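You operate a simulated robot arm through the tools that you are given. There is no shell and no other tool. Be economical: measure what you need, move in short steps, check, and stop when the job is done.

You run a simulated two-armed robot. Do the job below in one go: nothing can be reset, and whatever is moved stays where it is left.

JOB
On the left part of the left bench, fold the rag in half and then in half again.

It is judged by the outcome, as a careful person would: the job done as asked, and still so three seconds after it is handed in. It fails if anything else is knocked over, pushed out of place, dropped, spilled or broken. Flat cloth is picked up by pressing the open fingertips on it (5 to 10 N) and closing them slowly along it; thin cloth reads only 2 to 8 mm in the jaws.

ROBOT AND FRAMES
Two 7-joint arms with two-finger parallel grippers on one trunk, on a base that drives. Base frame: it is fixed to the floor where the robot stands at the start and does not move with it; the origin is under the middle of the robot, x ahead of it, y to its left, z up; the surface under the hand at the start is at about z = 810. Readings come in mm, rad, newtons and seconds.
The left shoulder is at the start at [70, 134, 1101], the right one opposite. With the tool pointing down near the work surface each hand reaches from about 180 to 640 mm from the robot's upright axis, wherever it stands, measured 20 degrees to its own side. Places, roughly: left part of the left bench [700, 300, 800]. Payload 1.57 kg a hand.
The tool frame of a hand sits at the grasp point between the pads (the TCP): z along the fingers, y along the line on which they close. The tips reach 30 mm beyond it. The gripper opens to 80 mm. The fingers are 17 mm wide and 12 mm thick; the gripper's body (40 by 82 mm) begins 80 mm behind the TCP.
Orientation is that of the tool frame in the base frame, as a unit quaternion [x, y, z, w]. With the fingers straight down and closing along the base's y, the tool's x points along the base's -x, its y along +y and its z along -z.

CONTROLS
- The arms move only by the tool arm_command. It takes "left_motion", "right_motion" or both (then of equal length, played together; a hand with none holds still); each is a list that holds one entry, the list of rows, each a list of 7 numbers: the shift along the tool's x, y, z in mm, then the turn, a rotation vector about the tool's x, y, z in rad, then the opening in per cent of the stroke, from 0 (shut) to 100 (fully open). In form: [[[x, y, z, rx, ry, rz, grip], ...]]. A call has 1 to 10 rows; each row is the pose to reach, as a shift and turn from the pose commanded when the call began, along the tool's axes at that moment. Rows are played at 5 a second. More than 50 mm and 0.15 rad between two rows, or a gripper value outside its range, and nothing of the call is played. A pose out of reach is approached as far as the arm can. The call stops where the force on the tool passes 40 N (or 10 N more than at its start, if that is more) or the arm is blocked; 0.2 s more then pass. The fingers move at their own pace (about 153 mm/s each) and stop on an object; they squeeze with about 40 N. The grip force told is the motor's: it shows also when the fingers shut on nothing. Time passes only in rows, and 0.2 s behind the last, so rows that repeat a pose let the fingers close. It gives the time, the measured TCP pose, the force on the tool (base axes), the opening and the grip force at its end, in the units of the frame above (readings bear some noise), with the torque about the TCP (base axes, N m) and any sound that the robot's microphone picked up, and new pictures: "views" is both (left out), scene, wrist or none (wrist: the cameras of the hands that moved).
- Cameras (640 x 400 px; columns grow to the right, rows downward): "scene" is now at [127.8, 2, 1310.1]; the picture's right is [0.03, -1.00, 0.00], its down [-0.74, -0.02, -0.67] and it looks along [0.67, 0.02, -0.74] (base axes); focal length 251 px, centre (320, 200). "left" rides on the left gripper at [72, 7, -122] in its tool frame; the picture's right is [-0.09, 1.00, 0.00], its down [-0.84, -0.08, -0.54] and it looks along [-0.54, -0.05, 0.84] (tool axes); focal length 238 px, centre (320, 200). "right" rides on the right gripper at [72, -7, -122] in its tool frame; the picture's right is [0.09, 1.00, 0.00], its down [-0.84, 0.08, -0.54] and it looks along [-0.54, 0.05, 0.84] (tool axes); focal length 238 px, centre (320, 200). There is no depth. A picture from a camera that has moved, and an enlarged one, comes with that camera's place and axes in the base frame and with its lens.
- raise_lower(by): slides the trunk up (or, below 0, down) by that many mm; the arms and the scene camera ride with it, the base frame stays. It gives what a move gives, with no picture.
- roll_base(legs): drives the robot by 1 to 6 legs, each [ahead, left, turn to the left] in mm, mm and rad, along the robot's own axes; the way and the turn of a leg run together, so that a leg with both is an arc; at most 1500 mm and 3.142 rad a leg. The arms and the cameras ride along, it lands a little off, and it stops where it bumps. It gives what a move gives, and a new picture of the scene camera.
- pan_tilt(pan, tilt): turns the head with the scene camera to pan (to the left, within 1.501 rad either way) and tilt (down, from -0.506 to 1.204), counted from straight ahead of the robot. It gives what a move gives, and a new picture of the scene camera.
- inspect(camera, box): a new picture of the part [left, top, right, bottom] of that camera's present view, enlarged. No time passes.
- job_done(): hands the job in; it is judged then, once.

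Work in short steps. Places have to be worked out from the pictures, the camera data and where the tool is seen: move nearer, look again, correct. Check each grasp and each placing, and mend what went wrong. You have 120 turns and 260 pictures in all, those below and enlarged ones among them. Open the grippers and draw the arms clear of the work before you hand the job in, unless the task says otherwise; then end with one line.

The tools are called after "Request:" as a command line: name --argument value ..., lists and objects as JSON in quotes. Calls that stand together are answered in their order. arm_command: Moves the arms, as the interface text tells. Its arguments: {"type":"object","properties":{"left_motion":{"type":"array","items":{"type":"array","items":{"type":"array","items":{"type":"number"}}}},"right_motion":{"type":"array","items":{"type":"array","items":{"type":"array","items":{"type":"number"}}}},"views":{"type":"string","enum":["both","scene","wrist","none"]}},"required":[]} The other tools are called the same way: raise_lower (by) slides the trunk up or down; roll_base (legs) drives the base; pan_tilt (pan, tilt) turns the head that bears the scene camera; inspect (camera, box) takes an enlarged picture of a part of a camera's view; job_done () hands the job in.

At the start:

```text
clock: 0.0
left_tool_pos: [471.7, 263.9, 993.0]
left_tool_rot: [-0.001, 1.0, 0.0, 0.0]
left_ft_force: [0.7, 0.2, 0.5]
left_wrist_torque: [-0.01, 0.02, 0.0]
left_finger_gap: 80.0
left_grasp_force: 0.0
right_tool_pos: [463.2, -171.9, 1043.3]
right_tool_rot: [0.0, 1.0, 0.0, 0.0]
right_ft_force: [1.5, 0.0, -0.1]
right_wrist_torque: [-0.03, 0.0, 0.01]
right_finger_gap: 80.1
right_grasp_force: 0.0
trunk travel left (down, up): [-675.0, 265.0]
robot x, y, heading: [-0.2, 2.5, -0.003]
head pan, tilt: [0.026, 0.84]
```

scene: 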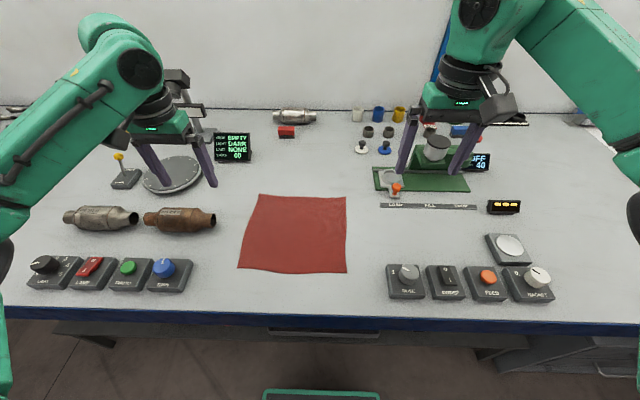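
right: 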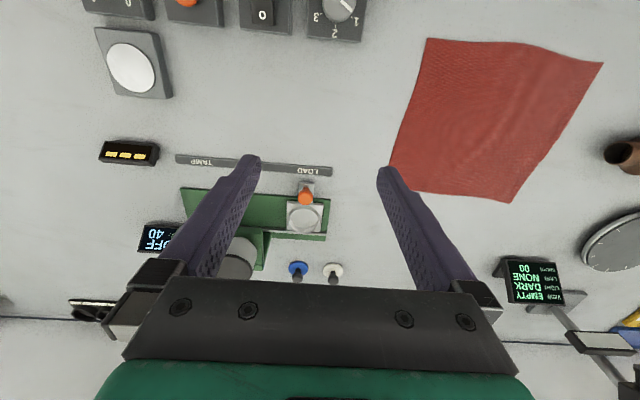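
left: 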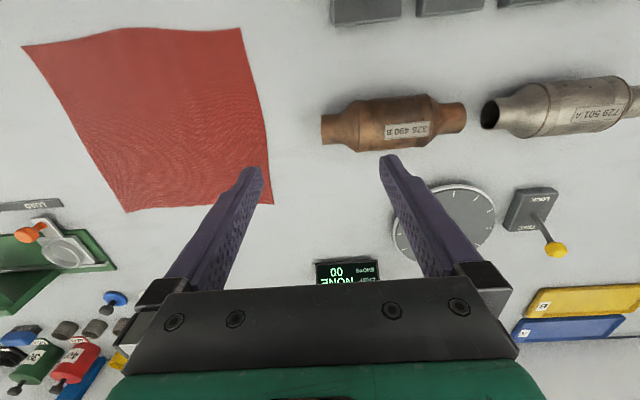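

The rag is about 225 x 240 mm, with corners near (376,190), (373,-49), (594,183) and (592,-54). I'll fold the near edge over the far edge with both hands first, so I'm moving both hands above the near corners with narrowed openings.

Request:
arm_command --left_motion '[[[14, -17, 20, 0, 0, 0, 60], [28, -34, 40, 0, 0, 0, 30], [42, -51, 60, 0, 0, 0, 30], [56, -68, 80, 0, 0, 0, 30], [70, -85, 100, 0, 0, 0, 30], [84, -101, 123, 0, 0, 0, 30], [84, -101, 123, 0, 0, 0, 30]]]' --right_motion '[[[13, 25, 29, 0, 0, 0, 60], [26, 50, 58, 0, 0, 0, 30], [39, 75, 87, 0, 0, 0, 30], [52, 100, 116, 0, 0, 0, 30], [65, 125, 145, 0, 0, 0, 30], [77, 148, 173, 0, 0, 0, 30], [77, 148, 173, 0, 0, 0, 30]]]'

```text
clock: 1.6
left_tool_pos: [386.2, 161.3, 872.2]
left_tool_rot: [0.0, 1.0, -0.001, -0.001]
left_ft_force: [0.3, -0.1, -0.5]
left_wrist_torque: [-0.01, 0.0, 0.0]
left_finger_gap: 24.1
left_grasp_force: 0.0
right_tool_pos: [386.2, -25.9, 868.0]
right_tool_rot: [0.0, 1.0, -0.001, 0.001]
right_ft_force: [-1.0, 0.7, -0.1]
right_wrist_torque: [-0.01, -0.01, -0.03]
right_finger_gap: 24.0
right_grasp_force: 0.1
trunk travel left (down, up): [-675.0, 265.0]
robot x, y, heading: [3.3, -6.6, 0.002]
head pan, tilt: [0.026, 0.84]
camera scene: at [127.7, 1.7, 1310.1], right [0.03, -1.0, 0.0], down [-0.74, -0.02, -0.67], along [0.67, 0.02, -0.74], focal length 251 px, centre (320, 200)
camera right: at [313.7, -33.8, 991.6], right [-0.09, 1.0, 0.0], down [0.84, 0.08, 0.54], along [0.54, 0.05, -0.84], focal length 238 px, centre (320, 200)
camera left: at [314.4, 168.6, 994.7], right [0.09, 1.0, 0.0], down [0.84, -0.08, 0.54], along [0.54, -0.05, -0.84], focal length 238 px, centre (320, 200)
```

scene: 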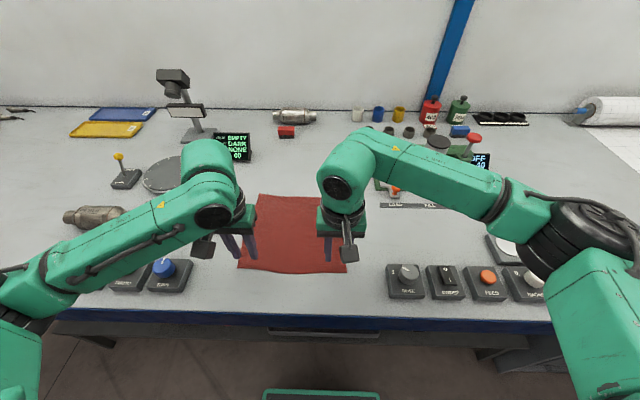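
right: 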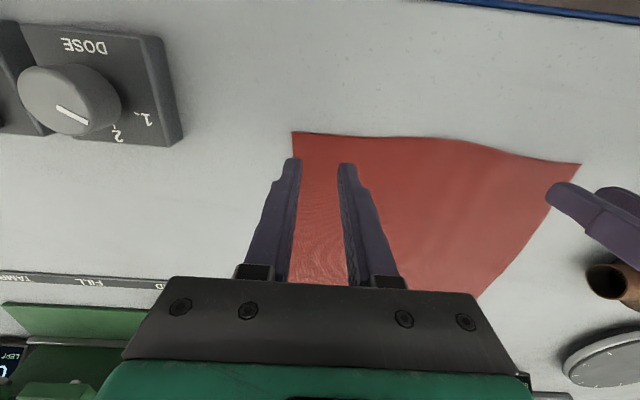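
left: 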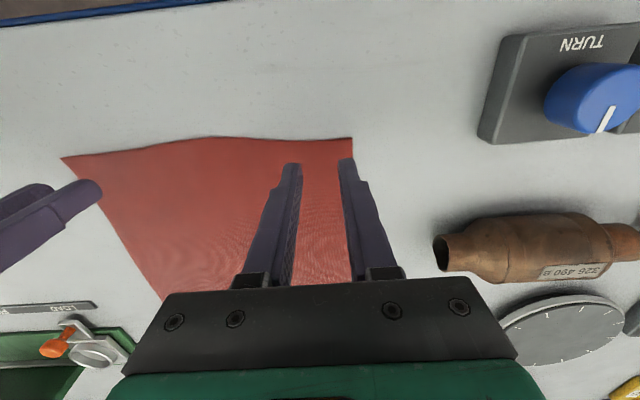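

The fingers sit over both near corners as planned. I'm descending gently and watching for contact.

Request:
arm_command --left_motion '[[[0, 0, 15, 0, 0, 0, 30], [0, 0, 25, 0, 0, 0, 30], [0, 0, 30, 0, 0, 0, 30], [0, 0, 32, 0, 0, 0, 30]]]' --right_motion '[[[0, 0, 15, 0, 0, 0, 30], [0, 0, 23, 0, 0, 0, 30], [0, 0, 26, 0, 0, 0, 30], [0, 0, 28, 0, 0, 0, 30]]]' --views "none"

```text
clock: 2.6
left_tool_pos: [387.1, 161.9, 841.8]
left_tool_rot: [-0.001, 1.0, 0.0, 0.002]
left_ft_force: [0.2, -0.4, 17.6]
left_wrist_torque: [0.05, 0.05, -0.03]
left_finger_gap: 23.8
left_grasp_force: 0.1
right_tool_pos: [385.7, -24.9, 845.4]
right_tool_rot: [0.001, 1.0, 0.0, 0.0]
right_ft_force: [-0.7, -0.6, 0.1]
right_wrist_torque: [-0.02, -0.01, -0.02]
right_finger_gap: 23.9
right_grasp_force: 0.0
trunk travel left (down, up): [-675.0, 265.0]
robot x, y, heading: [-0.3, 0.8, -0.001]
head pan, tilt: [0.026, 0.84]
```

Left is pressing at 17.6 N and right isn't touching yet. I'm easing the left up slightly and stepping the right down.

Request:
arm_command --left_motion '[[[0, 0, -0.7, 0, 0, 0, 30], [0, 0, -0.7, 0, 0, 0, 30]]]' --right_motion '[[[0, 0, 1, 0, 0, 0, 30], [0, 0, 2, 0, 0, 0, 30]]]' --views "none"

```text
clock: 3.2
left_tool_pos: [385.3, 162.5, 839.9]
left_tool_rot: [0.0, 1.0, 0.0, 0.003]
left_ft_force: [5.0, 0.5, 21.6]
left_wrist_torque: [0.11, -0.07, -0.02]
left_finger_gap: 24.0
left_grasp_force: 0.0
right_tool_pos: [385.7, -25.0, 841.9]
right_tool_rot: [0.001, 1.0, 0.001, 0.001]
right_ft_force: [-0.1, 0.0, 3.8]
right_wrist_torque: [-0.06, 0.01, 0.0]
right_finger_gap: 24.0
right_grasp_force: 0.0
trunk travel left (down, up): [-675.0, 265.0]
robot x, y, heading: [1.4, 2.1, 0.0]
head pan, tilt: [0.026, 0.84]
```

Right is at 3.8 N and left is still at about 20 N. One more small correction on each.

Request:
arm_command --left_motion '[[[0, 0, -1, 0, 0, 0, 30], [0, 0, -1, 0, 0, 0, 30]]]' --right_motion '[[[0, 0, 0.5, 0, 0, 0, 30], [0, 0, 0.5, 0, 0, 0, 30]]]' --views "none"

```text
clock: 3.8
left_tool_pos: [385.8, 161.9, 841.6]
left_tool_rot: [-0.001, 1.0, -0.001, 0.0]
left_ft_force: [3.4, 1.3, 15.8]
left_wrist_torque: [0.1, -0.08, -0.03]
left_finger_gap: 24.0
left_grasp_force: 0.1
right_tool_pos: [384.9, -25.2, 840.4]
right_tool_rot: [0.0, 1.0, 0.001, 0.002]
right_ft_force: [-1.1, -1.8, 10.2]
right_wrist_torque: [-0.11, 0.01, 0.01]
right_finger_gap: 24.1
right_grasp_force: 0.0
trunk travel left (down, up): [-675.0, 265.0]
robot x, y, heading: [-2.3, 1.7, 0.003]
head pan, tilt: [0.026, 0.84]
```

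Right is at 10 N. I'll raise the left 1 mm more while closing both slowly.

Request:
arm_command --left_motion '[[[0, 0, -1.1, 0, 0, 0, 30], [0, 0, -1.1, 0, 0, 0, 26], [0, 0, -1.1, 0, 0, 0, 22], [0, 0, -1.1, 0, 0, 0, 18], [0, 0, -1.1, 0, 0, 0, 14], [0, 0, -1.1, 0, 0, 0, 10], [0, 0, -1.1, 0, 0, 0, 6], [0, 0, -1.1, 0, 0, 0, 2], [0, 0, -1.1, 0, 0, 0, 0], [0, 0, -1.1, 0, 0, 0, 0]]]' --right_motion '[[[0, 0, 0, 0, 0, 0, 30], [0, 0, 0, 0, 0, 0, 26], [0, 0, 0, 0, 0, 0, 22], [0, 0, 0, 0, 0, 0, 18], [0, 0, 0, 0, 0, 0, 14], [0, 0, 0, 0, 0, 0, 10], [0, 0, 0, 0, 0, 0, 6], [0, 0, 0, 0, 0, 0, 2], [0, 0, 0, 0, 0, 0, 0], [0, 0, 0, 0, 0, 0, 0]]]'

```text
clock: 6.0
left_tool_pos: [386.2, 161.4, 843.5]
left_tool_rot: [0.0, 1.0, -0.001, 0.0]
left_ft_force: [-0.6, 0.9, -0.4]
left_wrist_torque: [0.02, 0.04, 0.05]
left_finger_gap: 0.0
left_grasp_force: 21.3
right_tool_pos: [384.9, -24.2, 841.8]
right_tool_rot: [0.0, 1.0, -0.001, 0.001]
right_ft_force: [-0.3, 0.6, 21.7]
right_wrist_torque: [-0.01, 0.07, -0.04]
right_finger_gap: 2.0
right_grasp_force: 23.8
trunk travel left (down, up): [-675.0, 265.0]
robot x, y, heading: [-0.8, 2.4, -0.0]
head pan, tilt: [0.026, 0.84]
camera scene: at [124.9, 2.4, 1310.5], right [0.03, -1.0, 0.0], down [-0.74, -0.02, -0.67], along [0.67, 0.02, -0.74], focal length 251 px, centre (320, 200)
camera right: at [311.7, -31.8, 964.0], right [-0.09, 1.0, 0.0], down [0.84, 0.08, 0.54], along [0.54, 0.05, -0.84], focal length 238 px, centre (320, 200)
camera left: at [314.2, 168.9, 965.0], right [0.09, 1.0, 0.0], down [0.84, -0.08, 0.54], along [0.54, -0.05, -0.84], focal length 238 px, centre (320, 200)
```

scene: 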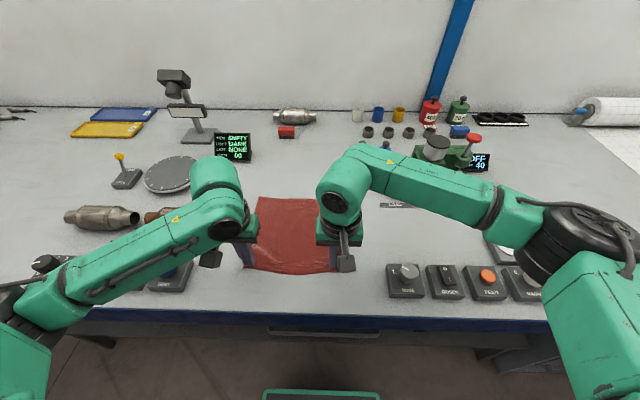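
right: 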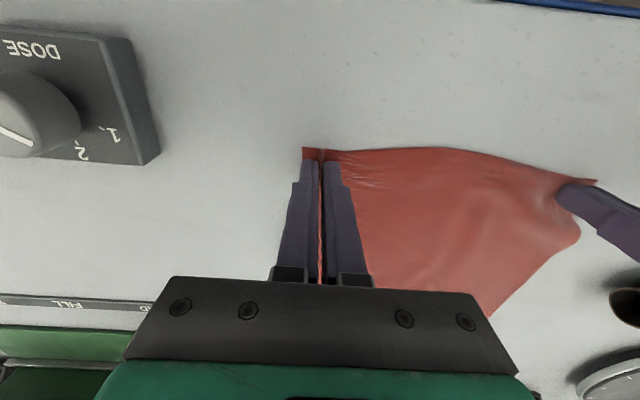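
left: 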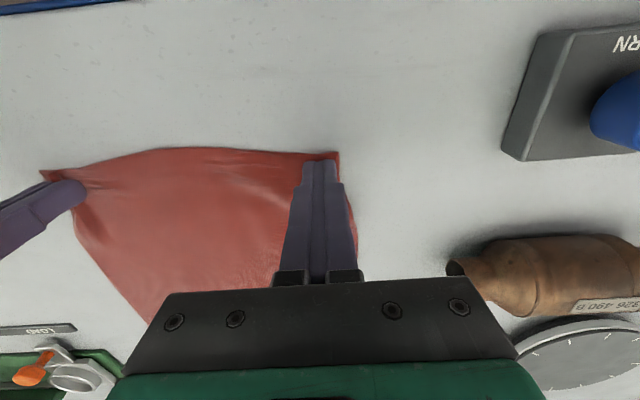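

The right has the cloth at 2 mm, but the left lost contact and slid over it. I'm reopening the left, shifting 8 mm inward to match the moved corner, and pressing again.

Request:
arm_command --left_motion '[[[0, -8, -6, 0, 0, 0, 0], [0, -8, -6, 0, 0, 0, 30], [0, -8, -2, 0, 0, 0, 30], [0, -8, 0.5, 0, 0, 0, 30], [0, -8, 1.3, 0, 0, 0, 30], [0, -8, 1.3, 0, 0, 0, 30]]]' --views "wrist"

```text
clock: 7.4
left_tool_pos: [384.4, 152.8, 840.3]
left_tool_rot: [-0.001, 1.0, 0.0, 0.001]
left_ft_force: [-1.6, 0.9, 5.1]
left_wrist_torque: [0.07, 0.06, -0.01]
left_finger_gap: 24.1
left_grasp_force: 0.0
right_tool_pos: [384.2, -25.2, 841.4]
right_tool_rot: [0.0, 1.0, 0.0, 0.001]
right_ft_force: [2.1, 1.9, 20.6]
right_wrist_torque: [0.04, 0.0, 0.02]
right_finger_gap: 2.2
right_grasp_force: 23.6
trunk travel left (down, up): [-675.0, 265.0]
robot x, y, heading: [-4.1, -3.5, 0.001]
head pan, tilt: [0.026, 0.84]
camera left: at [313.7, 160.8, 964.2], right [0.09, 1.0, 0.0], down [0.84, -0.08, 0.54], along [0.54, -0.05, -0.84], focal length 238 px, centre (320, 200)
```

left: 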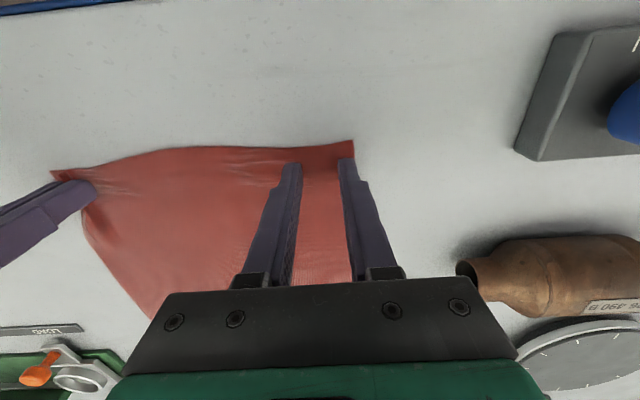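

Contact is 5 N and both fingertips are on the cloth. I'll press another 0.4 mm and close slowly.

Request:
arm_command --left_motion '[[[0, 0, 0.5, 0, 0, 0, 30], [0, 0, 0.5, 0, 0, 0, 26], [0, 0, 0.5, 0, 0, 0, 22], [0, 0, 0.5, 0, 0, 0, 18], [0, 0, 0.5, 0, 0, 0, 14], [0, 0, 0.5, 0, 0, 0, 10], [0, 0, 0.5, 0, 0, 0, 6], [0, 0, 0.5, 0, 0, 0, 2], [0, 0, 0.5, 0, 0, 0, 0], [0, 0, 0.5, 0, 0, 0, 0]]]' --views "wrist"

```text
clock: 9.6
left_tool_pos: [385.5, 153.4, 842.0]
left_tool_rot: [0.0, 1.0, 0.0, 0.0]
left_ft_force: [0.7, -5.7, 17.3]
left_wrist_torque: [-0.14, 0.04, 0.07]
left_finger_gap: 1.9
left_grasp_force: 23.1
right_tool_pos: [384.3, -25.3, 841.3]
right_tool_rot: [0.001, 1.0, 0.0, 0.002]
right_ft_force: [3.5, 7.5, 14.5]
right_wrist_torque: [0.16, -0.06, -0.06]
right_finger_gap: 1.9
right_grasp_force: 24.1
trunk travel left (down, up): [-675.0, 265.0]
robot x, y, heading: [2.0, -0.5, 0.002]
head pan, tilt: [0.026, 0.84]
camera left: at [313.8, 160.1, 964.0], right [0.09, 1.0, 0.0], down [0.84, -0.08, 0.54], along [0.54, -0.05, -0.84], focal length 238 px, centre (320, 200)
```

left: 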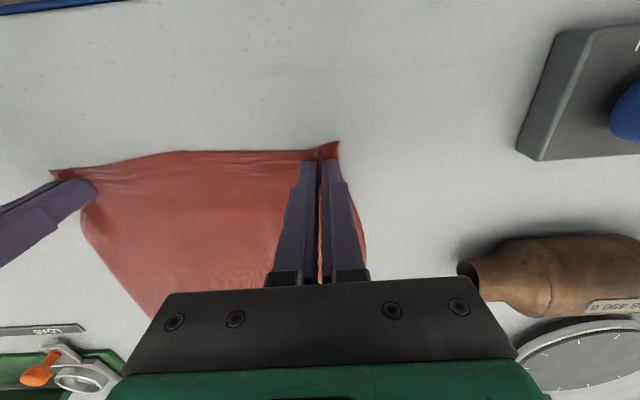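

Both hands hold cloth at about 2 mm. I'm sweeping the near edge over in an arc about the fold line x≈485, pitching the fingers forward, and stopping just above the far edge.

Request:
arm_command --left_motion '[[[-7, 0, -21, 0, 0, 0, 0], [-21, 0, -47, 0, -0.1, 0, 0], [-46, 0, -73, 0, -0.2, 0, 0], [-73, 0, -90, 0, -0.3, 0, 0], [-102, 0, -92, 0, -0.4, 0, 0], [-135, 0, -78, 0, -0.5, 0, 0], [-157, 0, -56, 0, -0.6, 0, 0], [-172, 0, -30, 0, -0.7, 0, 0], [-180, 0, -17, 0, -0.7, 0, 0], [-180, 0, -17, 0, -0.7, 0, 0]]]' --right_motion '[[[-7, 0, -21, 0, 0, 0, 0], [-21, 0, -47, 0, -0.1, 0, 0], [-46, 0, -73, 0, -0.2, 0, 0], [-73, 0, -90, 0, -0.3, 0, 0], [-102, 0, -92, 0, -0.4, 0, 0], [-135, 0, -78, 0, -0.5, 0, 0], [-157, 0, -56, 0, -0.6, 0, 0], [-172, 0, -30, 0, -0.7, 0, 0], [-180, 0, -17, 0, -0.7, 0, 0], [-180, 0, -17, 0, -0.7, 0, 0]]]'

```text
clock: 11.8
left_tool_pos: [565.8, 153.2, 858.0]
left_tool_rot: [0.0, 0.939, -0.001, 0.343]
left_ft_force: [-0.1, -4.9, 0.2]
left_wrist_torque: [-0.18, 0.01, -0.06]
left_finger_gap: 2.1
left_grasp_force: 23.8
right_tool_pos: [565.6, -23.5, 858.3]
right_tool_rot: [0.0, 0.939, -0.001, 0.344]
right_ft_force: [0.5, 5.7, -0.9]
right_wrist_torque: [0.16, -0.01, 0.09]
right_finger_gap: 2.4
right_grasp_force: 23.7
trunk travel left (down, up): [-675.0, 265.0]
robot x, y, heading: [-5.4, 3.8, 0.0]
head pan, tilt: [0.026, 0.84]
camera scene: at [127.2, 2.1, 1310.2], right [0.03, -1.0, 0.0], down [-0.74, -0.02, -0.67], along [0.67, 0.02, -0.74], focal length 251 px, centre (320, 200)
camera right: at [431.4, -31.7, 905.0], right [-0.07, 1.0, -0.06], down [0.29, 0.08, 0.95], along [0.95, 0.05, -0.29], focal length 238 px, centre (320, 200)
camera left: at [432.1, 160.3, 905.3], right [0.07, 1.0, 0.06], down [0.29, -0.08, 0.95], along [0.95, -0.05, -0.29], focal length 238 px, centre (320, 200)
```

scene: 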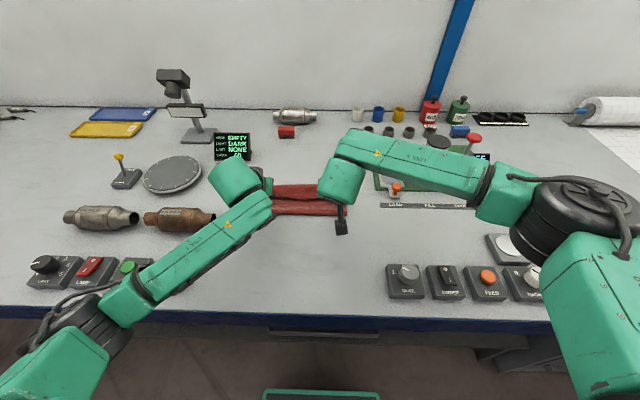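
right: 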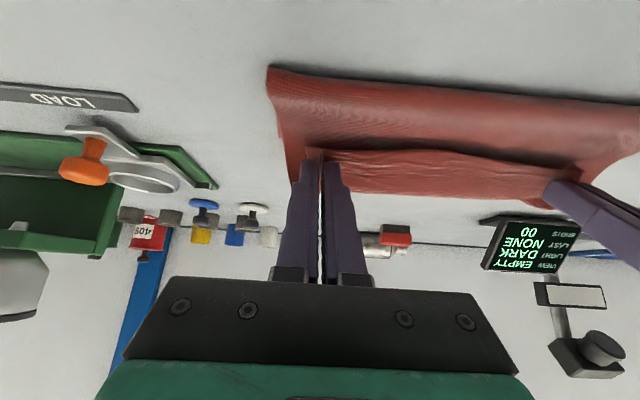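
left: 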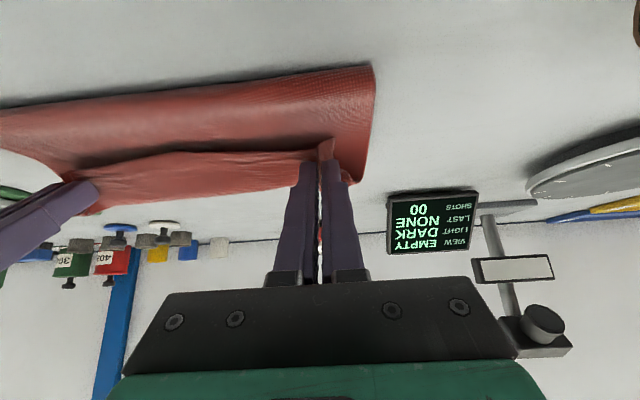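

The cloth came over cleanly. I'm lowering the edge onto the far edge.

Request:
arm_command --left_motion '[[[5, 0, 8, 0, 0, 0, 0], [10, 0, 15, 0, 0, 0, 0], [10, 0, 15, 0, 0, 0, 0]]]' --right_motion '[[[5, 0, 8, 0, 0, 0, 0], [10, 0, 15, 0, 0, 0, 0], [10, 0, 15, 0, 0, 0, 0]]]'

```text
clock: 12.6
left_tool_pos: [568.7, 152.9, 840.4]
left_tool_rot: [-0.001, 0.939, 0.0, 0.344]
left_ft_force: [0.4, -6.4, 6.7]
left_wrist_torque: [-0.14, -0.08, -0.08]
left_finger_gap: 2.5
left_grasp_force: 23.8
right_tool_pos: [567.0, -24.1, 842.4]
right_tool_rot: [0.0, 0.939, 0.001, 0.344]
right_ft_force: [1.1, 7.5, 5.8]
right_wrist_torque: [0.21, -0.1, 0.15]
right_finger_gap: 1.9
right_grasp_force: 23.6
trunk travel left (down, up): [-675.0, 265.0]
robot x, y, heading: [-1.2, 1.2, -0.003]
head pan, tilt: [0.026, 0.84]
camera scene: at [126.0, 1.9, 1310.5], right [0.03, -1.0, 0.0], down [-0.74, -0.02, -0.67], along [0.67, 0.02, -0.74], focal length 251 px, centre (320, 200)
camera right: at [432.7, -32.2, 889.1], right [-0.07, 1.0, -0.06], down [0.29, 0.08, 0.95], along [0.96, 0.05, -0.29], focal length 238 px, centre (320, 200)
camera left: at [434.9, 160.1, 888.5], right [0.07, 1.0, 0.06], down [0.29, -0.08, 0.95], along [0.96, -0.05, -0.29], focal length 238 px, centre (320, 200)
```

scene: 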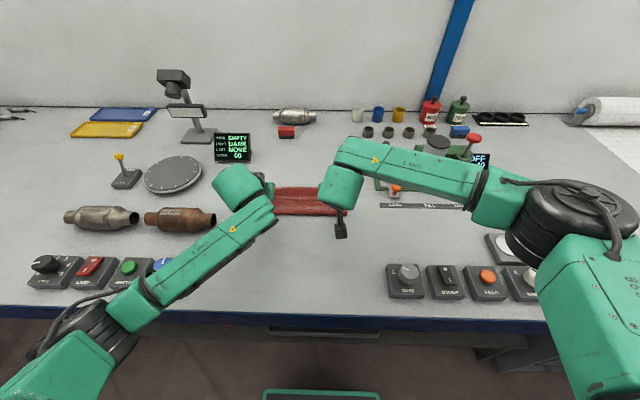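
right: 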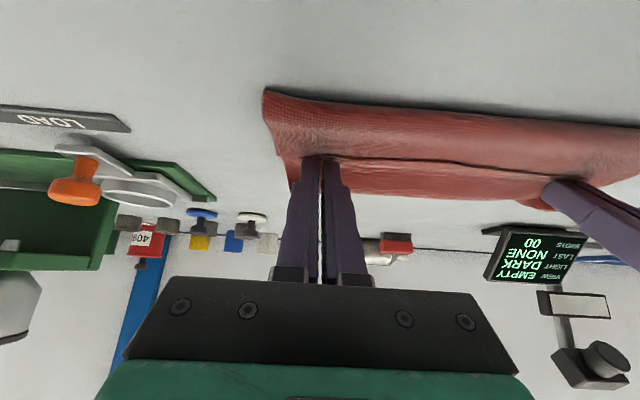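
left: 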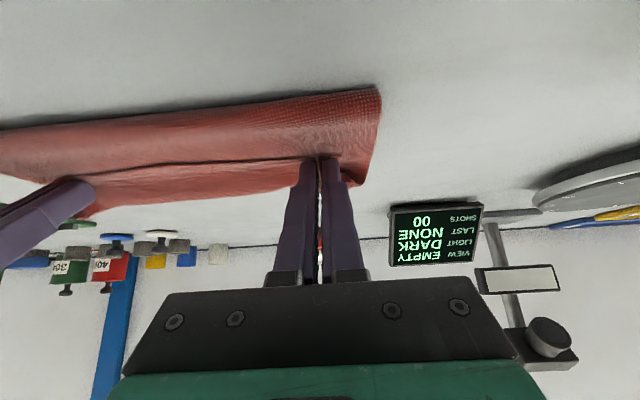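

The edge is down with light contact. I'm releasing and lifting straight up.

Request:
arm_command --left_motion '[[[0, 0, 0, 0, 0, 0, 20], [0, 0, 0, 0, 0, 0, 30], [-6, 0, -8, 0, 0, 0, 30], [-19, 0, -23, 0, 0, 0, 30], [-38, 0, -46, 0, 0, 0, 30], [-62, 0, -75, 0, 0, 0, 30]]]' --right_motion '[[[0, 0, 0, 0, 0, 0, 20], [0, 0, 0, 0, 0, 0, 30], [-6, 0, -8, 0, 0, 0, 30], [-19, 0, -23, 0, 0, 0, 30], [-38, 0, -46, 0, 0, 0, 30], [-62, 0, -75, 0, 0, 0, 30]]]'

```text
clock: 14.0
left_tool_pos: [567.8, 153.0, 938.0]
left_tool_rot: [0.0, 0.939, 0.0, 0.343]
left_ft_force: [-1.1, -0.4, 0.4]
left_wrist_torque: [-0.02, 0.05, 0.04]
left_finger_gap: 24.1
left_grasp_force: 0.0
right_tool_pos: [565.1, -24.9, 935.9]
right_tool_rot: [0.0, 0.939, 0.0, 0.343]
right_ft_force: [0.0, 0.2, 0.8]
right_wrist_torque: [-0.02, 0.02, 0.04]
right_finger_gap: 23.9
right_grasp_force: 0.0
trunk travel left (down, up): [-675.0, 265.0]
robot x, y, heading: [-1.2, 0.4, 0.003]
head pan, tilt: [0.026, 0.84]
camera scene: at [126.9, 1.5, 1310.1], right [0.03, -1.0, 0.0], down [-0.74, -0.02, -0.67], along [0.67, 0.02, -0.74], focal length 251 px, centre (320, 200)
camera right: at [432.1, -32.9, 984.7], right [-0.07, 1.0, -0.06], down [0.29, 0.08, 0.95], along [0.95, 0.05, -0.29], focal length 238 px, centre (320, 200)
camera left: at [435.6, 160.3, 985.0], right [0.07, 1.0, 0.06], down [0.29, -0.08, 0.95], along [0.95, -0.05, -0.3], focal length 238 px, centre (320, 200)
```

scene: 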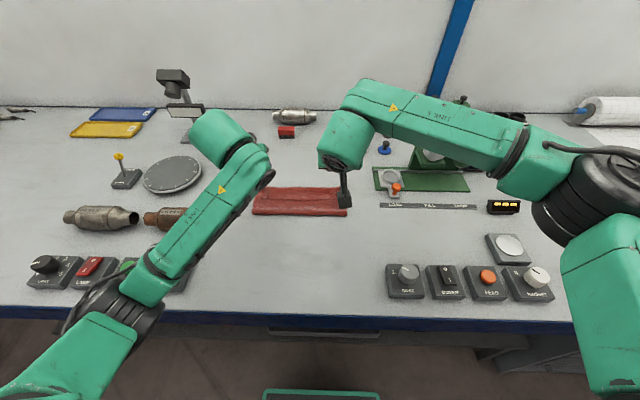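
right: 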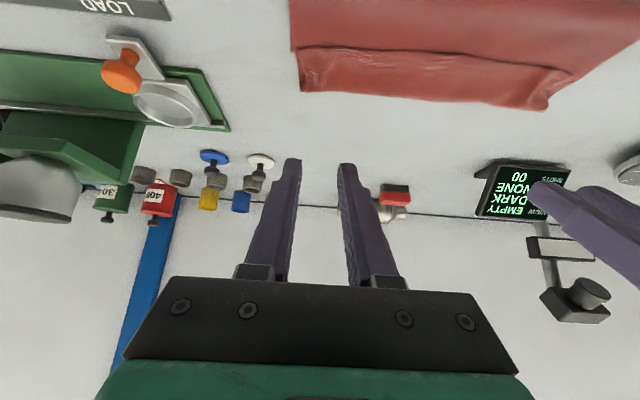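
left: 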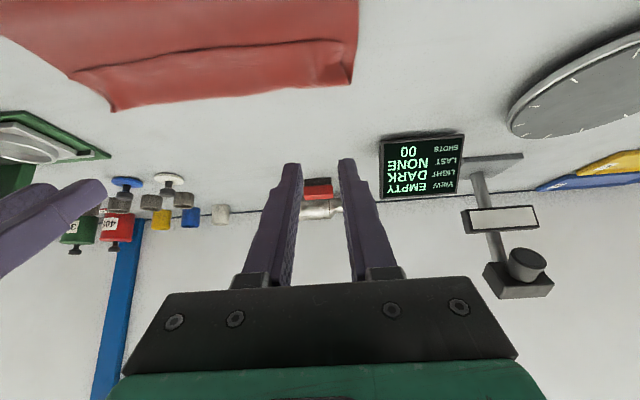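

The fold is in place, with a small curled hem at the far edge. I'm bringing the hands back and upright to look from above.

Request:
arm_command --left_motion '[[[15, 2, -20, 0, 0.14, 0, 30], [30, 4, -40, 0, 0.28, 0, 30], [45, 6, -60, 0, 0.42, 0, 30], [60, 8, -80, 0, 0.56, 0, 30], [72, 10, -100, 0, 0.7, 0, 30], [72, 10, -100, 0, 0.7, 0, 30]]]' --right_motion '[[[11, -25, -25, 0, 0.14, 0, 30], [22, -50, -50, 0, 0.28, 0, 30], [33, -75, -75, 0, 0.42, 0, 30], [44, -100, -100, 0, 0.56, 0, 30], [53, -125, -123, 0, 0.7, 0, 30], [53, -125, -123, 0, 0.7, 0, 30]]]'

Request:
inspect --camera "scene" --box '[220, 150, 380, 250]'

```text
clock: 15.4
left_tool_pos: [450.1, 164.3, 965.6]
left_tool_rot: [-0.001, 1.0, 0.0, 0.0]
left_ft_force: [-0.3, 0.4, -0.2]
left_wrist_torque: [-0.01, 0.01, 0.02]
left_finger_gap: 23.8
left_grasp_force: 0.0
right_tool_pos: [446.5, -149.1, 997.4]
right_tool_rot: [-0.001, 1.0, 0.0, -0.001]
right_ft_force: [0.1, 0.8, -0.7]
right_wrist_torque: [0.01, -0.01, -0.01]
right_finger_gap: 24.1
right_grasp_force: 0.0
trunk travel left (down, up): [-675.0, 265.0]
robot x, y, heading: [0.2, -1.1, -0.002]
head pan, tilt: [0.026, 0.84]
camera scene: at [128.1, 2.6, 1310.1], right [0.03, -1.0, 0.0], down [-0.74, -0.02, -0.67], along [0.67, 0.02, -0.74], focal length 251 px, centre (320, 200)
camera right: at [374.3, -157.1, 1120.1], right [-0.09, 1.0, 0.0], down [0.84, 0.08, 0.54], along [0.54, 0.05, -0.84], focal length 238 px, centre (320, 200)
camera left: at [378.7, 171.2, 1088.4], right [0.09, 1.0, 0.0], down [0.84, -0.08, 0.54], along [0.54, -0.05, -0.84], focal length 238 px, centre (320, 200)
```

scene: 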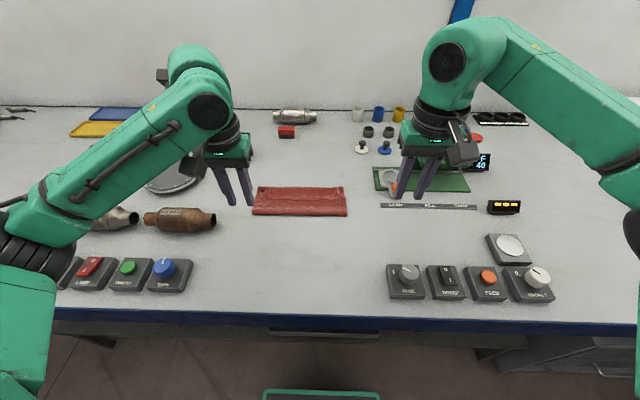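
right: 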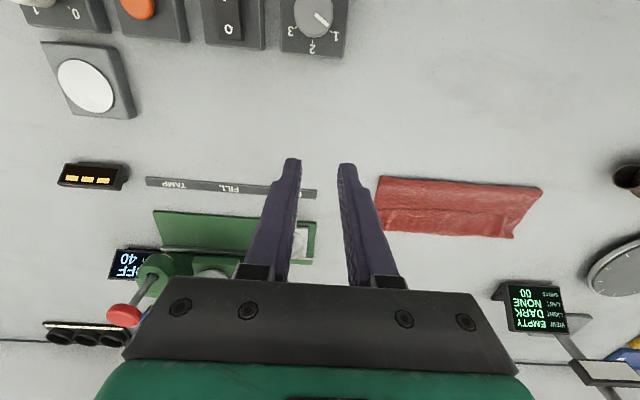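
left: 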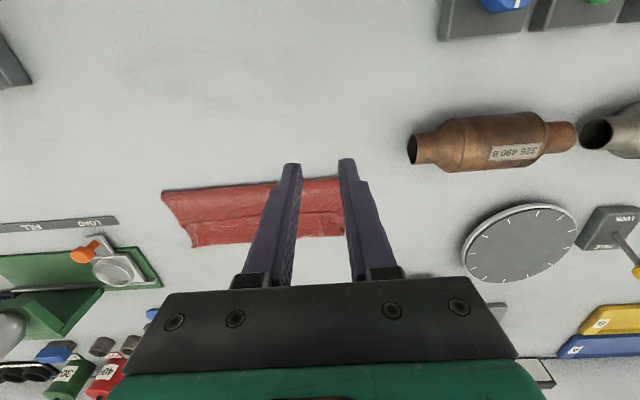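

```text
4.00 times, centred on (300, 200) of scene
camera zoom: at [128.1, 2.6, 1310.1], right [0.03, -1.0, 0.0], down [-0.74, -0.02, -0.67], along [0.67, 0.02, -0.74], focal length 1004 px, centre (400, 200)
```

zoom: 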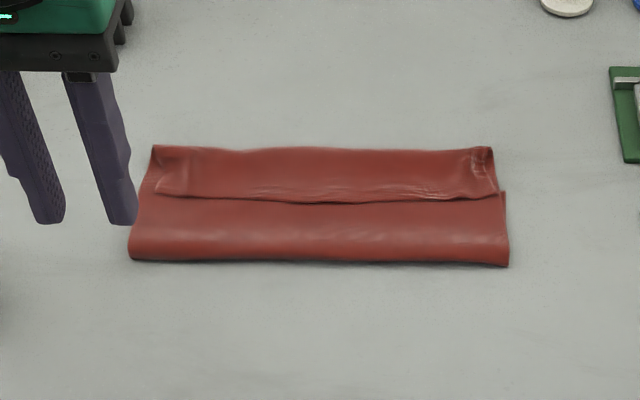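

The top layer curled back: the flap edge sits at x≈570 with a bulge out to about 620. A grip closing along y makes the sheet exit forwards, so I'll turn the fingers to close along x, re-grip the flap edge, pull it back open and refold. First I'm rotating both hands 90° above the flap.

Request:
arm_command --left_motion '[[[-14, 0, 0, 0, 0, 0.149, 30], [-28, 0, 5, 0, 0, 0.298, 30], [-42, 0, 13, 0, 0, 0.447, 30], [-56, -1, 21, 0, 0, 0.596, 30], [-70, -2, 29, 0, 0, 0.745, 30], [-84, -2, 37, 0, 0, 0.894, 30], [-98, -3, 45, 0, 0, 1.043, 30], [-112, -4, 55, 0, 0, 1.192, 30], [-126, -4, 65, 0, 0, 1.341, 30], [-136, -4, 75, 0, 0, 1.49, 30]]]' --right_motion '[[[-14, 11, 5, 0, 0, -0.149, 30], [-28, 22, 10, 0, 0, -0.298, 30], [-42, 34, 20, 0, 0, -0.447, 30], [-56, 45, 32, 0, 0, -0.596, 30], [-70, 57, 44, 0, 0, -0.745, 30], [-84, 68, 56, 0, 0, -0.894, 30], [-98, 80, 68, 0, 0, -1.043, 30], [-112, 91, 80, 0, 0, -1.192, 30], [-126, 103, 92, 0, 0, -1.341, 30], [-139, 114, 107, 0, 0, -1.49, 30]]]'

```text
clock: 17.6
left_tool_pos: [586.5, 155.3, 891.4]
left_tool_rot: [0.679, 0.734, 0.001, -0.002]
left_ft_force: [0.6, -1.4, 1.1]
left_wrist_torque: [0.05, 0.02, 0.0]
left_finger_gap: 24.1
left_grasp_force: 0.0
right_tool_pos: [381.8, 10.8, 855.1]
right_tool_rot: [-0.591, 0.802, -0.074, 0.057]
right_ft_force: [-0.2, -0.8, -1.0]
right_wrist_torque: [0.09, -0.01, 0.01]
right_finger_gap: 23.8
right_grasp_force: 0.1
right hand out of reach, approached as far as the arm can: row 4, 5, 6, 7, 8, 9, 10
trunk travel left (down, up): [-675.0, 265.0]
robot x, y, heading: [-0.1, 4.0, 0.001]
head pan, tilt: [0.026, 0.84]
camera scene: at [128.4, -3.1, 1310.0], right [0.03, -1.0, 0.0], down [-0.74, -0.02, -0.67], along [0.67, 0.02, -0.74], focal length 251 px, centre (320, 200)
camera right: at [344.2, -54.8, 977.3], right [-0.96, 0.2, -0.18], down [0.08, 0.85, 0.52], along [0.26, 0.49, -0.83], focal length 238 px, centre (320, 200)
camera left: at [587.5, 227.7, 1013.9], right [1.0, -0.01, 0.0], down [-0.01, -0.84, 0.54], along [-0.01, -0.54, -0.84], focal length 238 px, centre (320, 200)
```

scene: 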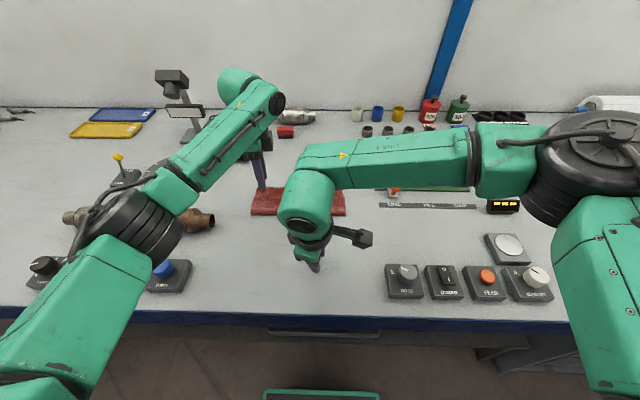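
right: 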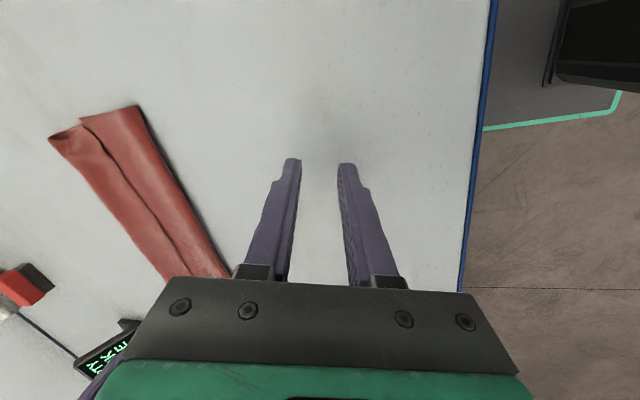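
left: 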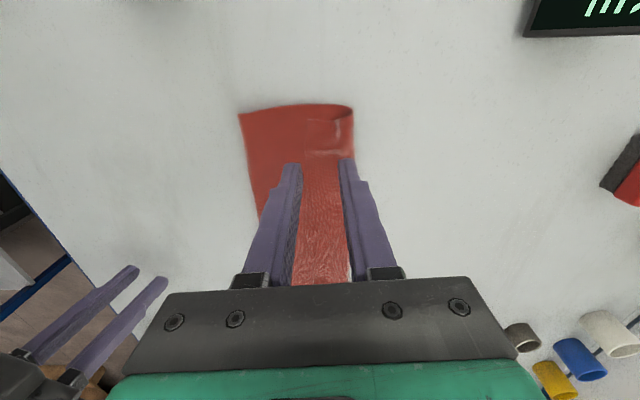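

The right wrist hit its limit turning that way; the left is well placed over the flap. I'm backing the right off up and reversing its turn, and will check where it really is before going on.

Request:
arm_command --right_motion '[[[0, 0, -10, 0, 0, 0.14, 30], [0, 0, -20, 0, 0, 0.28, 30], [0, 0, -30, 0, 0, 0.42, 30], [0, 0, -40, 0, 0, 0.56, 30], [0, 0, -50, 0, 0, 0.7, 30]]]' --views "none"

```text
clock: 18.8
left_tool_pos: [583.8, 160.1, 891.2]
left_tool_rot: [0.678, 0.735, -0.001, 0.0]
left_ft_force: [-0.1, -0.4, -0.1]
left_wrist_torque: [0.0, 0.0, -0.01]
left_finger_gap: 24.1
left_grasp_force: 0.1
right_tool_pos: [373.4, 17.6, 912.7]
right_tool_rot: [-0.278, 0.956, -0.054, 0.077]
right_ft_force: [-0.4, -0.4, 0.4]
right_wrist_torque: [-0.03, 0.01, 0.03]
right_finger_gap: 24.1
right_grasp_force: 0.1
trunk travel left (down, up): [-675.0, 265.0]
robot x, y, heading: [-0.6, -4.0, -0.005]
head pan, tilt: [0.026, 0.84]
```

The right is at (373,18,913) with a slight tilt. I'm levelling it to the standard orientation and moving it back to its own side.

Request:
arm_command --right_motion '[[[-2, -20, -4, -0.022, 0.031, 0.113, 30], [-3, -40, -8, -0.044, 0.062, 0.226, 30], [-5, -60, -12, -0.066, 0.093, 0.338, 30], [-6, -80, -16, -0.088, 0.125, 0.451, 30], [-8, -99, -20, -0.11, 0.156, 0.564, 30]]]' --views "none"

```text
clock: 20.0
left_tool_pos: [585.6, 158.9, 890.4]
left_tool_rot: [0.678, 0.735, -0.001, -0.001]
left_ft_force: [0.3, 0.4, 0.4]
left_wrist_torque: [-0.05, 0.0, -0.03]
left_finger_gap: 23.9
left_grasp_force: 0.1
right_tool_pos: [429.6, -60.7, 946.3]
right_tool_rot: [-0.002, 1.0, 0.0, -0.001]
right_ft_force: [-0.5, 0.4, -0.7]
right_wrist_torque: [0.03, -0.03, 0.02]
right_finger_gap: 23.9
right_grasp_force: 0.0
trunk travel left (down, up): [-675.0, 265.0]
robot x, y, heading: [-0.2, -1.5, -0.001]
head pan, tilt: [0.026, 0.84]
```

Level again. I'm turning the right hand the other way, camera inward, while moving it over the right end of the flap.

Request:
arm_command --right_motion '[[[-16, 2, 0, 0, 0, 0.149, 30], [-32, 5, 0, 0, 0, 0.298, 30], [-48, 8, 5, 0, 0, 0.447, 30], [-64, 10, 10, 0, 0, 0.596, 30], [-80, 13, 15, 0, 0, 0.745, 30], [-96, 16, 20, 0, 0, 0.894, 30], [-112, 18, 25, 0, 0, 1.043, 30], [-128, 21, 35, 0, 0, 1.192, 30], [-142, 24, 45, 0, 0, 1.341, 30], [-156, 26, 56, 0, 0, 1.49, 30]]]'

```text
clock: 22.2
left_tool_pos: [585.1, 160.3, 889.9]
left_tool_rot: [0.678, 0.735, 0.0, 0.0]
left_ft_force: [0.2, -0.2, 0.4]
left_wrist_torque: [0.01, -0.02, -0.04]
left_finger_gap: 24.3
left_grasp_force: 0.1
right_tool_pos: [583.2, -33.8, 892.4]
right_tool_rot: [0.677, 0.736, -0.001, -0.001]
right_ft_force: [-0.9, 0.6, 0.9]
right_wrist_torque: [0.0, 0.03, -0.03]
right_finger_gap: 23.7
right_grasp_force: 0.1
right hand out of reach, approached as far as the arm can: row 10
trunk travel left (down, up): [-675.0, 265.0]
robot x, y, heading: [1.5, 2.0, 0.003]
head pan, tilt: [0.026, 0.84]
camera scene: at [127.9, 3.5, 1310.1], right [0.03, -1.0, 0.0], down [-0.74, -0.02, -0.67], along [0.67, 0.02, -0.74], focal length 251 px, centre (320, 200)
camera right: at [569.3, 36.4, 1014.9], right [0.98, 0.18, 0.0], down [0.15, -0.83, 0.54], along [0.09, -0.53, -0.84], focal length 238 px, centre (320, 200)
```

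scene: 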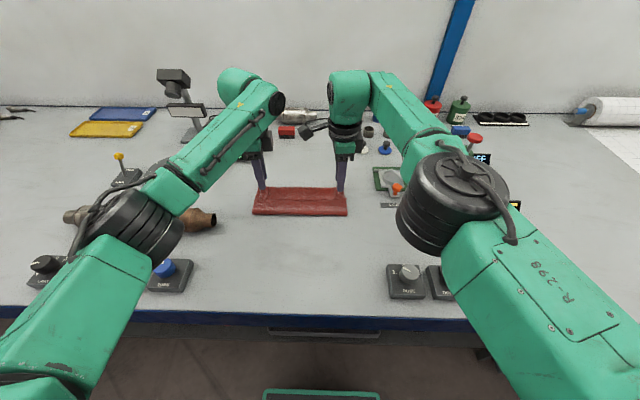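
right: 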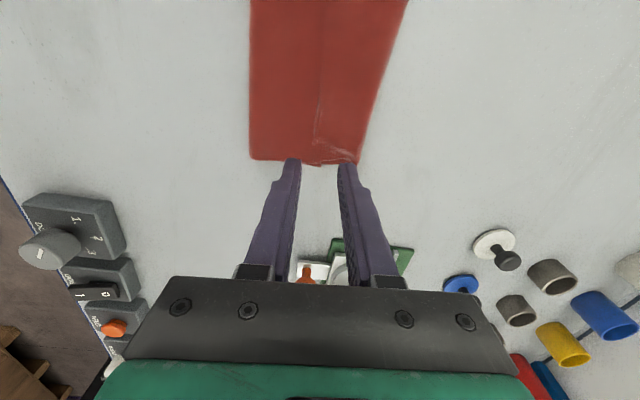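

Both hands are turned. From the wrist views the flap centre is about 9–13 mm further ahead, so I'm shifting, narrowing the jaws and descending close.

Request:
arm_command --left_motion '[[[-1, 9, 0, 0, 0, 0, 22], [-1, 9, 20, 0, 0, 0, 22], [-1, 9, 40, 0, 0, 0, 22], [-1, 9, 40, 0, 0, 0, 22]]]' --right_motion '[[[-1, 12, 0, 0, 0, 0, 22], [-1, 12, 20, 0, 0, 0, 22], [-1, 12, 40, 0, 0, 0, 22], [-1, 12, 40, 0, 0, 0, 22]]]'

```text
clock: 23.2
left_tool_pos: [593.2, 160.0, 850.6]
left_tool_rot: [0.677, 0.736, -0.002, 0.0]
left_ft_force: [0.3, -0.2, -0.3]
left_wrist_torque: [0.04, 0.01, 0.0]
left_finger_gap: 17.7
left_grasp_force: 0.2
right_tool_pos: [581.2, -36.5, 851.4]
right_tool_rot: [0.676, 0.737, 0.0, 0.0]
right_ft_force: [0.0, -0.1, 0.0]
right_wrist_torque: [0.01, -0.01, -0.01]
right_finger_gap: 17.6
right_grasp_force: 0.0
right hand out of reach, approached as far as the arm can: row 1, 2, 3, 4
trunk travel left (down, up): [-675.0, 265.0]
robot x, y, heading: [2.6, 0.4, 0.002]
head pan, tilt: [0.026, 0.84]
camera scene: at [127.2, 2.4, 1310.2], right [0.03, -1.0, 0.0], down [-0.74, -0.02, -0.67], along [0.67, 0.02, -0.74], focal length 251 px, centre (320, 200)
camera right: at [568.2, 33.5, 974.0], right [0.98, 0.18, 0.0], down [0.15, -0.83, 0.54], along [0.1, -0.53, -0.84], focal length 238 px, centre (320, 200)
camera left: at [595.0, 232.6, 973.8], right [1.0, -0.01, 0.0], down [-0.01, -0.84, 0.54], along [-0.01, -0.54, -0.84], focal length 238 px, centre (320, 200)
```

scene: 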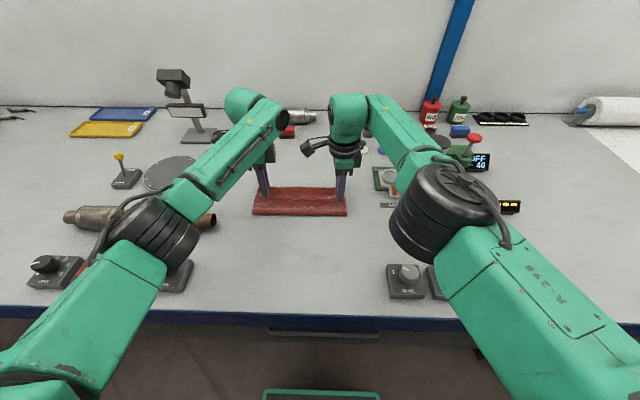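
right: 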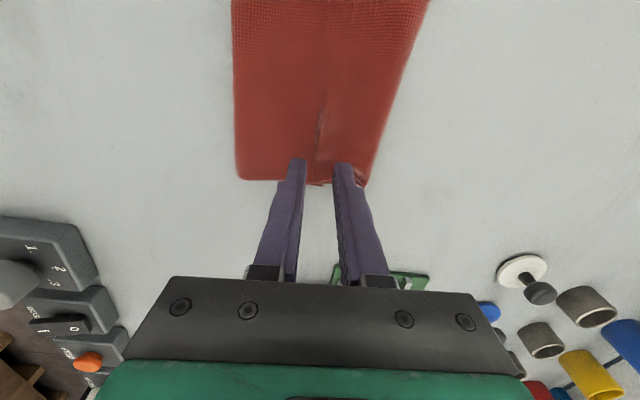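
left: 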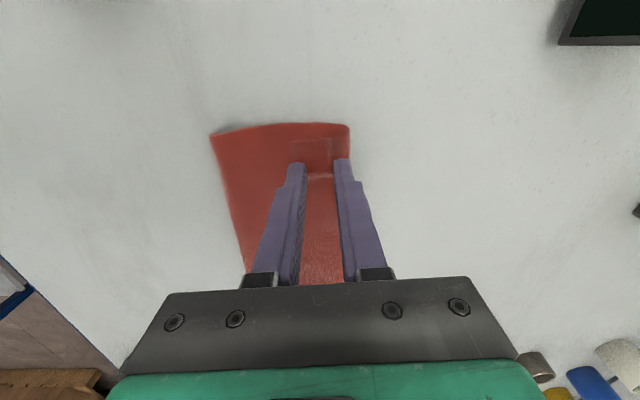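

The right can't reach the extra 13 mm. I'll lift both hands and drive the base 50 mm ahead.

Request:
arm_command --left_motion '[[[0, -10, -30, 0, 0, 0, 22], [0, -40, -50, 0, 0, 0, 22]]]' --right_motion '[[[0, -10, -30, 0, 0, 0, 22], [0, -40, -50, 0, 0, 0, 22]]]' --views "none"

Request:
roll_base --legs '[[50, 0, 0]]'

```text
clock: 23.8
left_tool_pos: [553.6, 155.9, 904.3]
left_tool_rot: [0.678, 0.735, 0.001, 0.0]
left_ft_force: [-0.2, -0.2, -0.2]
left_wrist_torque: [-0.02, -0.05, 0.0]
left_finger_gap: 17.7
left_grasp_force: 0.1
right_tool_pos: [539.0, -42.7, 900.6]
right_tool_rot: [0.676, 0.737, 0.0, 0.0]
right_ft_force: [-0.4, -0.2, 0.1]
right_wrist_torque: [0.01, -0.03, -0.03]
right_finger_gap: 17.4
right_grasp_force: 0.0
trunk travel left (down, up): [-675.0, 265.0]
robot x, y, heading: [-0.1, -4.0, 0.0]
head pan, tilt: [0.026, 0.84]
```

```text
clock: 24.7
left_tool_pos: [604.2, 157.7, 902.6]
left_tool_rot: [0.677, 0.736, 0.001, 0.0]
left_ft_force: [-1.0, 0.1, 0.5]
left_wrist_torque: [-0.04, 0.02, 0.05]
left_finger_gap: 17.3
left_grasp_force: 0.2
right_tool_pos: [591.0, -42.2, 901.6]
right_tool_rot: [0.677, 0.736, 0.001, -0.001]
right_ft_force: [0.0, 0.3, 1.2]
right_wrist_torque: [-0.01, 0.02, 0.02]
right_finger_gap: 17.7
right_grasp_force: 0.0
trunk travel left (down, up): [-675.0, 265.0]
robot x, y, heading: [52.9, -1.0, 0.004]
head pan, tilt: [0.026, 0.84]
camera scene: at [176.2, 2.0, 1310.4], right [0.03, -1.0, 0.0], down [-0.74, -0.02, -0.67], along [0.67, 0.02, -0.74], focal length 251 px, centre (320, 200)
```

scene: 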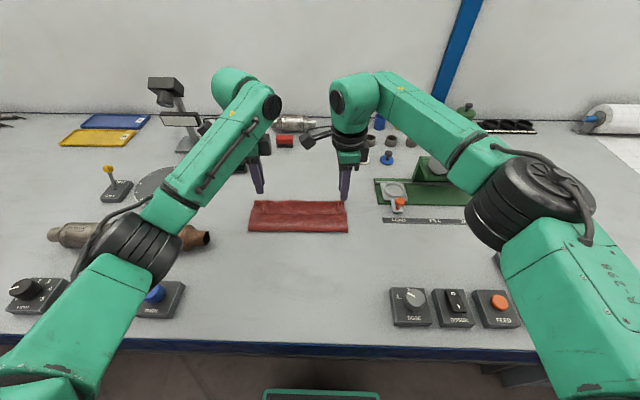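

The base moved 50 mm without touching anything. I'm lowering both hands over the flap.

Request:
arm_command --left_motion '[[[3, -9, 15, 0, 0, 0, 22], [3, -9, 35, 0, 0, 0, 22], [3, -9, 52, 0, 0, 0, 22], [3, -9, 52, 0, 0, 0, 22]]]' --right_motion '[[[6, 5, 15, 0, 0, 0, 22], [6, 5, 35, 0, 0, 0, 22], [6, 5, 51, 0, 0, 0, 22], [6, 5, 51, 0, 0, 0, 22]]]' --views "wrist"

```text
clock: 25.7
left_tool_pos: [596.5, 160.4, 849.9]
left_tool_rot: [0.677, 0.736, -0.001, 0.0]
left_ft_force: [0.2, 0.6, -0.5]
left_wrist_torque: [0.01, 0.03, -0.02]
left_finger_gap: 17.7
left_grasp_force: 0.1
right_tool_pos: [597.4, -32.8, 847.9]
right_tool_rot: [0.676, 0.737, 0.0, -0.001]
right_ft_force: [0.3, -0.6, 0.3]
right_wrist_torque: [-0.01, 0.01, 0.0]
right_finger_gap: 17.6
right_grasp_force: 0.0
trunk travel left (down, up): [-675.0, 265.0]
robot x, y, heading: [53.5, 4.3, -0.001]
head pan, tilt: [0.026, 0.84]
camera right: at [583.5, 36.1, 971.8], right [0.98, 0.18, 0.0], down [0.15, -0.83, 0.54], along [0.1, -0.53, -0.84], focal length 238 px, centre (320, 200)
camera left: at [598.3, 233.6, 972.3], right [1.0, -0.01, 0.0], down [-0.01, -0.84, 0.54], along [-0.01, -0.54, -0.84], focal length 238 px, centre (320, 200)
```

right: 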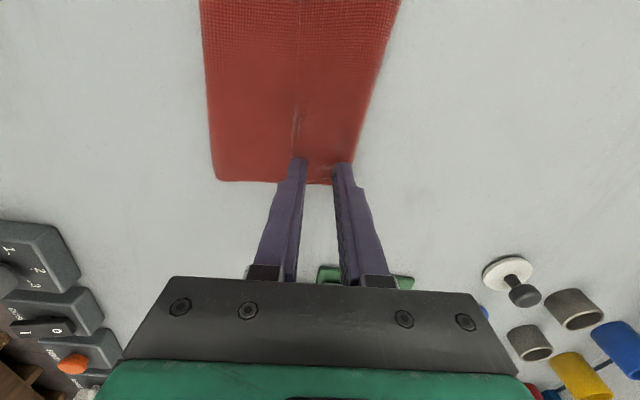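
left: 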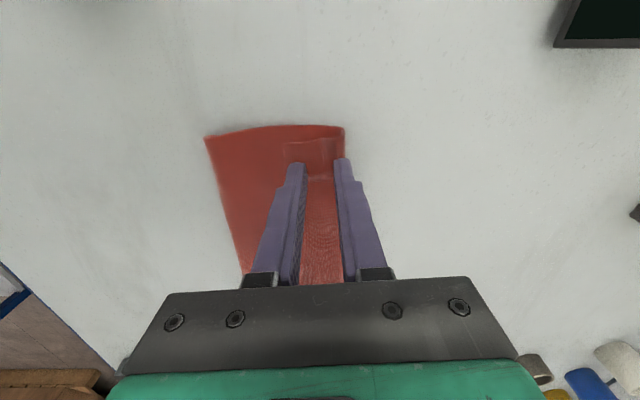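

Both straddle the flap well; I'm shifting the left 5 mm nearer and pressing down.

Request:
arm_command --left_motion '[[[0, -5, 1, 0, 0, 0, 22], [0, -5, 3, 0, 0, 0, 22], [0, -5, 5, 0, 0, 0, 22], [0, -5, 5, 0, 0, 0, 22]]]' --right_motion '[[[0, 0, 1, 0, 0, 0, 22], [0, 0, 3, 0, 0, 0, 22], [0, 0, 5, 0, 0, 0, 22], [0, 0, 5, 0, 0, 0, 22]]]' --views "none"

```text
clock: 26.7
left_tool_pos: [591.8, 159.8, 843.7]
left_tool_rot: [0.678, 0.735, -0.001, 0.0]
left_ft_force: [-0.4, -0.3, -0.2]
left_wrist_torque: [0.0, 0.02, 0.04]
left_finger_gap: 17.4
left_grasp_force: 0.0
right_tool_pos: [596.7, -35.6, 844.1]
right_tool_rot: [0.676, 0.737, 0.0, -0.001]
right_ft_force: [-0.5, 0.0, -0.3]
right_wrist_torque: [0.03, 0.02, 0.0]
right_finger_gap: 17.5
right_grasp_force: 0.0
trunk travel left (down, up): [-675.0, 265.0]
robot x, y, heading: [51.4, 3.6, 0.001]
head pan, tilt: [0.026, 0.84]
```

No contact yet; another 2 mm.

Request:
arm_command --left_motion '[[[0, 0, 1, 0, 0, 0, 22], [0, 0, 2, 0, 0, 0, 22], [0, 0, 2, 0, 0, 0, 22]]]' --right_motion '[[[0, 0, 1, 0, 0, 0, 22], [0, 0, 2, 0, 0, 0, 22], [0, 0, 2, 0, 0, 0, 22]]]' --views "none"

```text
clock: 27.5
left_tool_pos: [591.0, 160.0, 842.8]
left_tool_rot: [0.677, 0.736, 0.0, 0.001]
left_ft_force: [0.1, 0.5, 2.0]
left_wrist_torque: [-0.01, 0.0, 0.02]
left_finger_gap: 17.2
left_grasp_force: 0.0
right_tool_pos: [595.1, -35.6, 843.1]
right_tool_rot: [0.676, 0.737, 0.0, -0.001]
right_ft_force: [1.1, 2.3, 7.9]
right_wrist_torque: [0.01, 0.09, 0.0]
right_finger_gap: 16.7
right_grasp_force: 0.0
trunk travel left (down, up): [-675.0, 265.0]
robot x, y, heading: [50.7, 3.4, -0.003]
head pan, tilt: [0.026, 0.84]
```

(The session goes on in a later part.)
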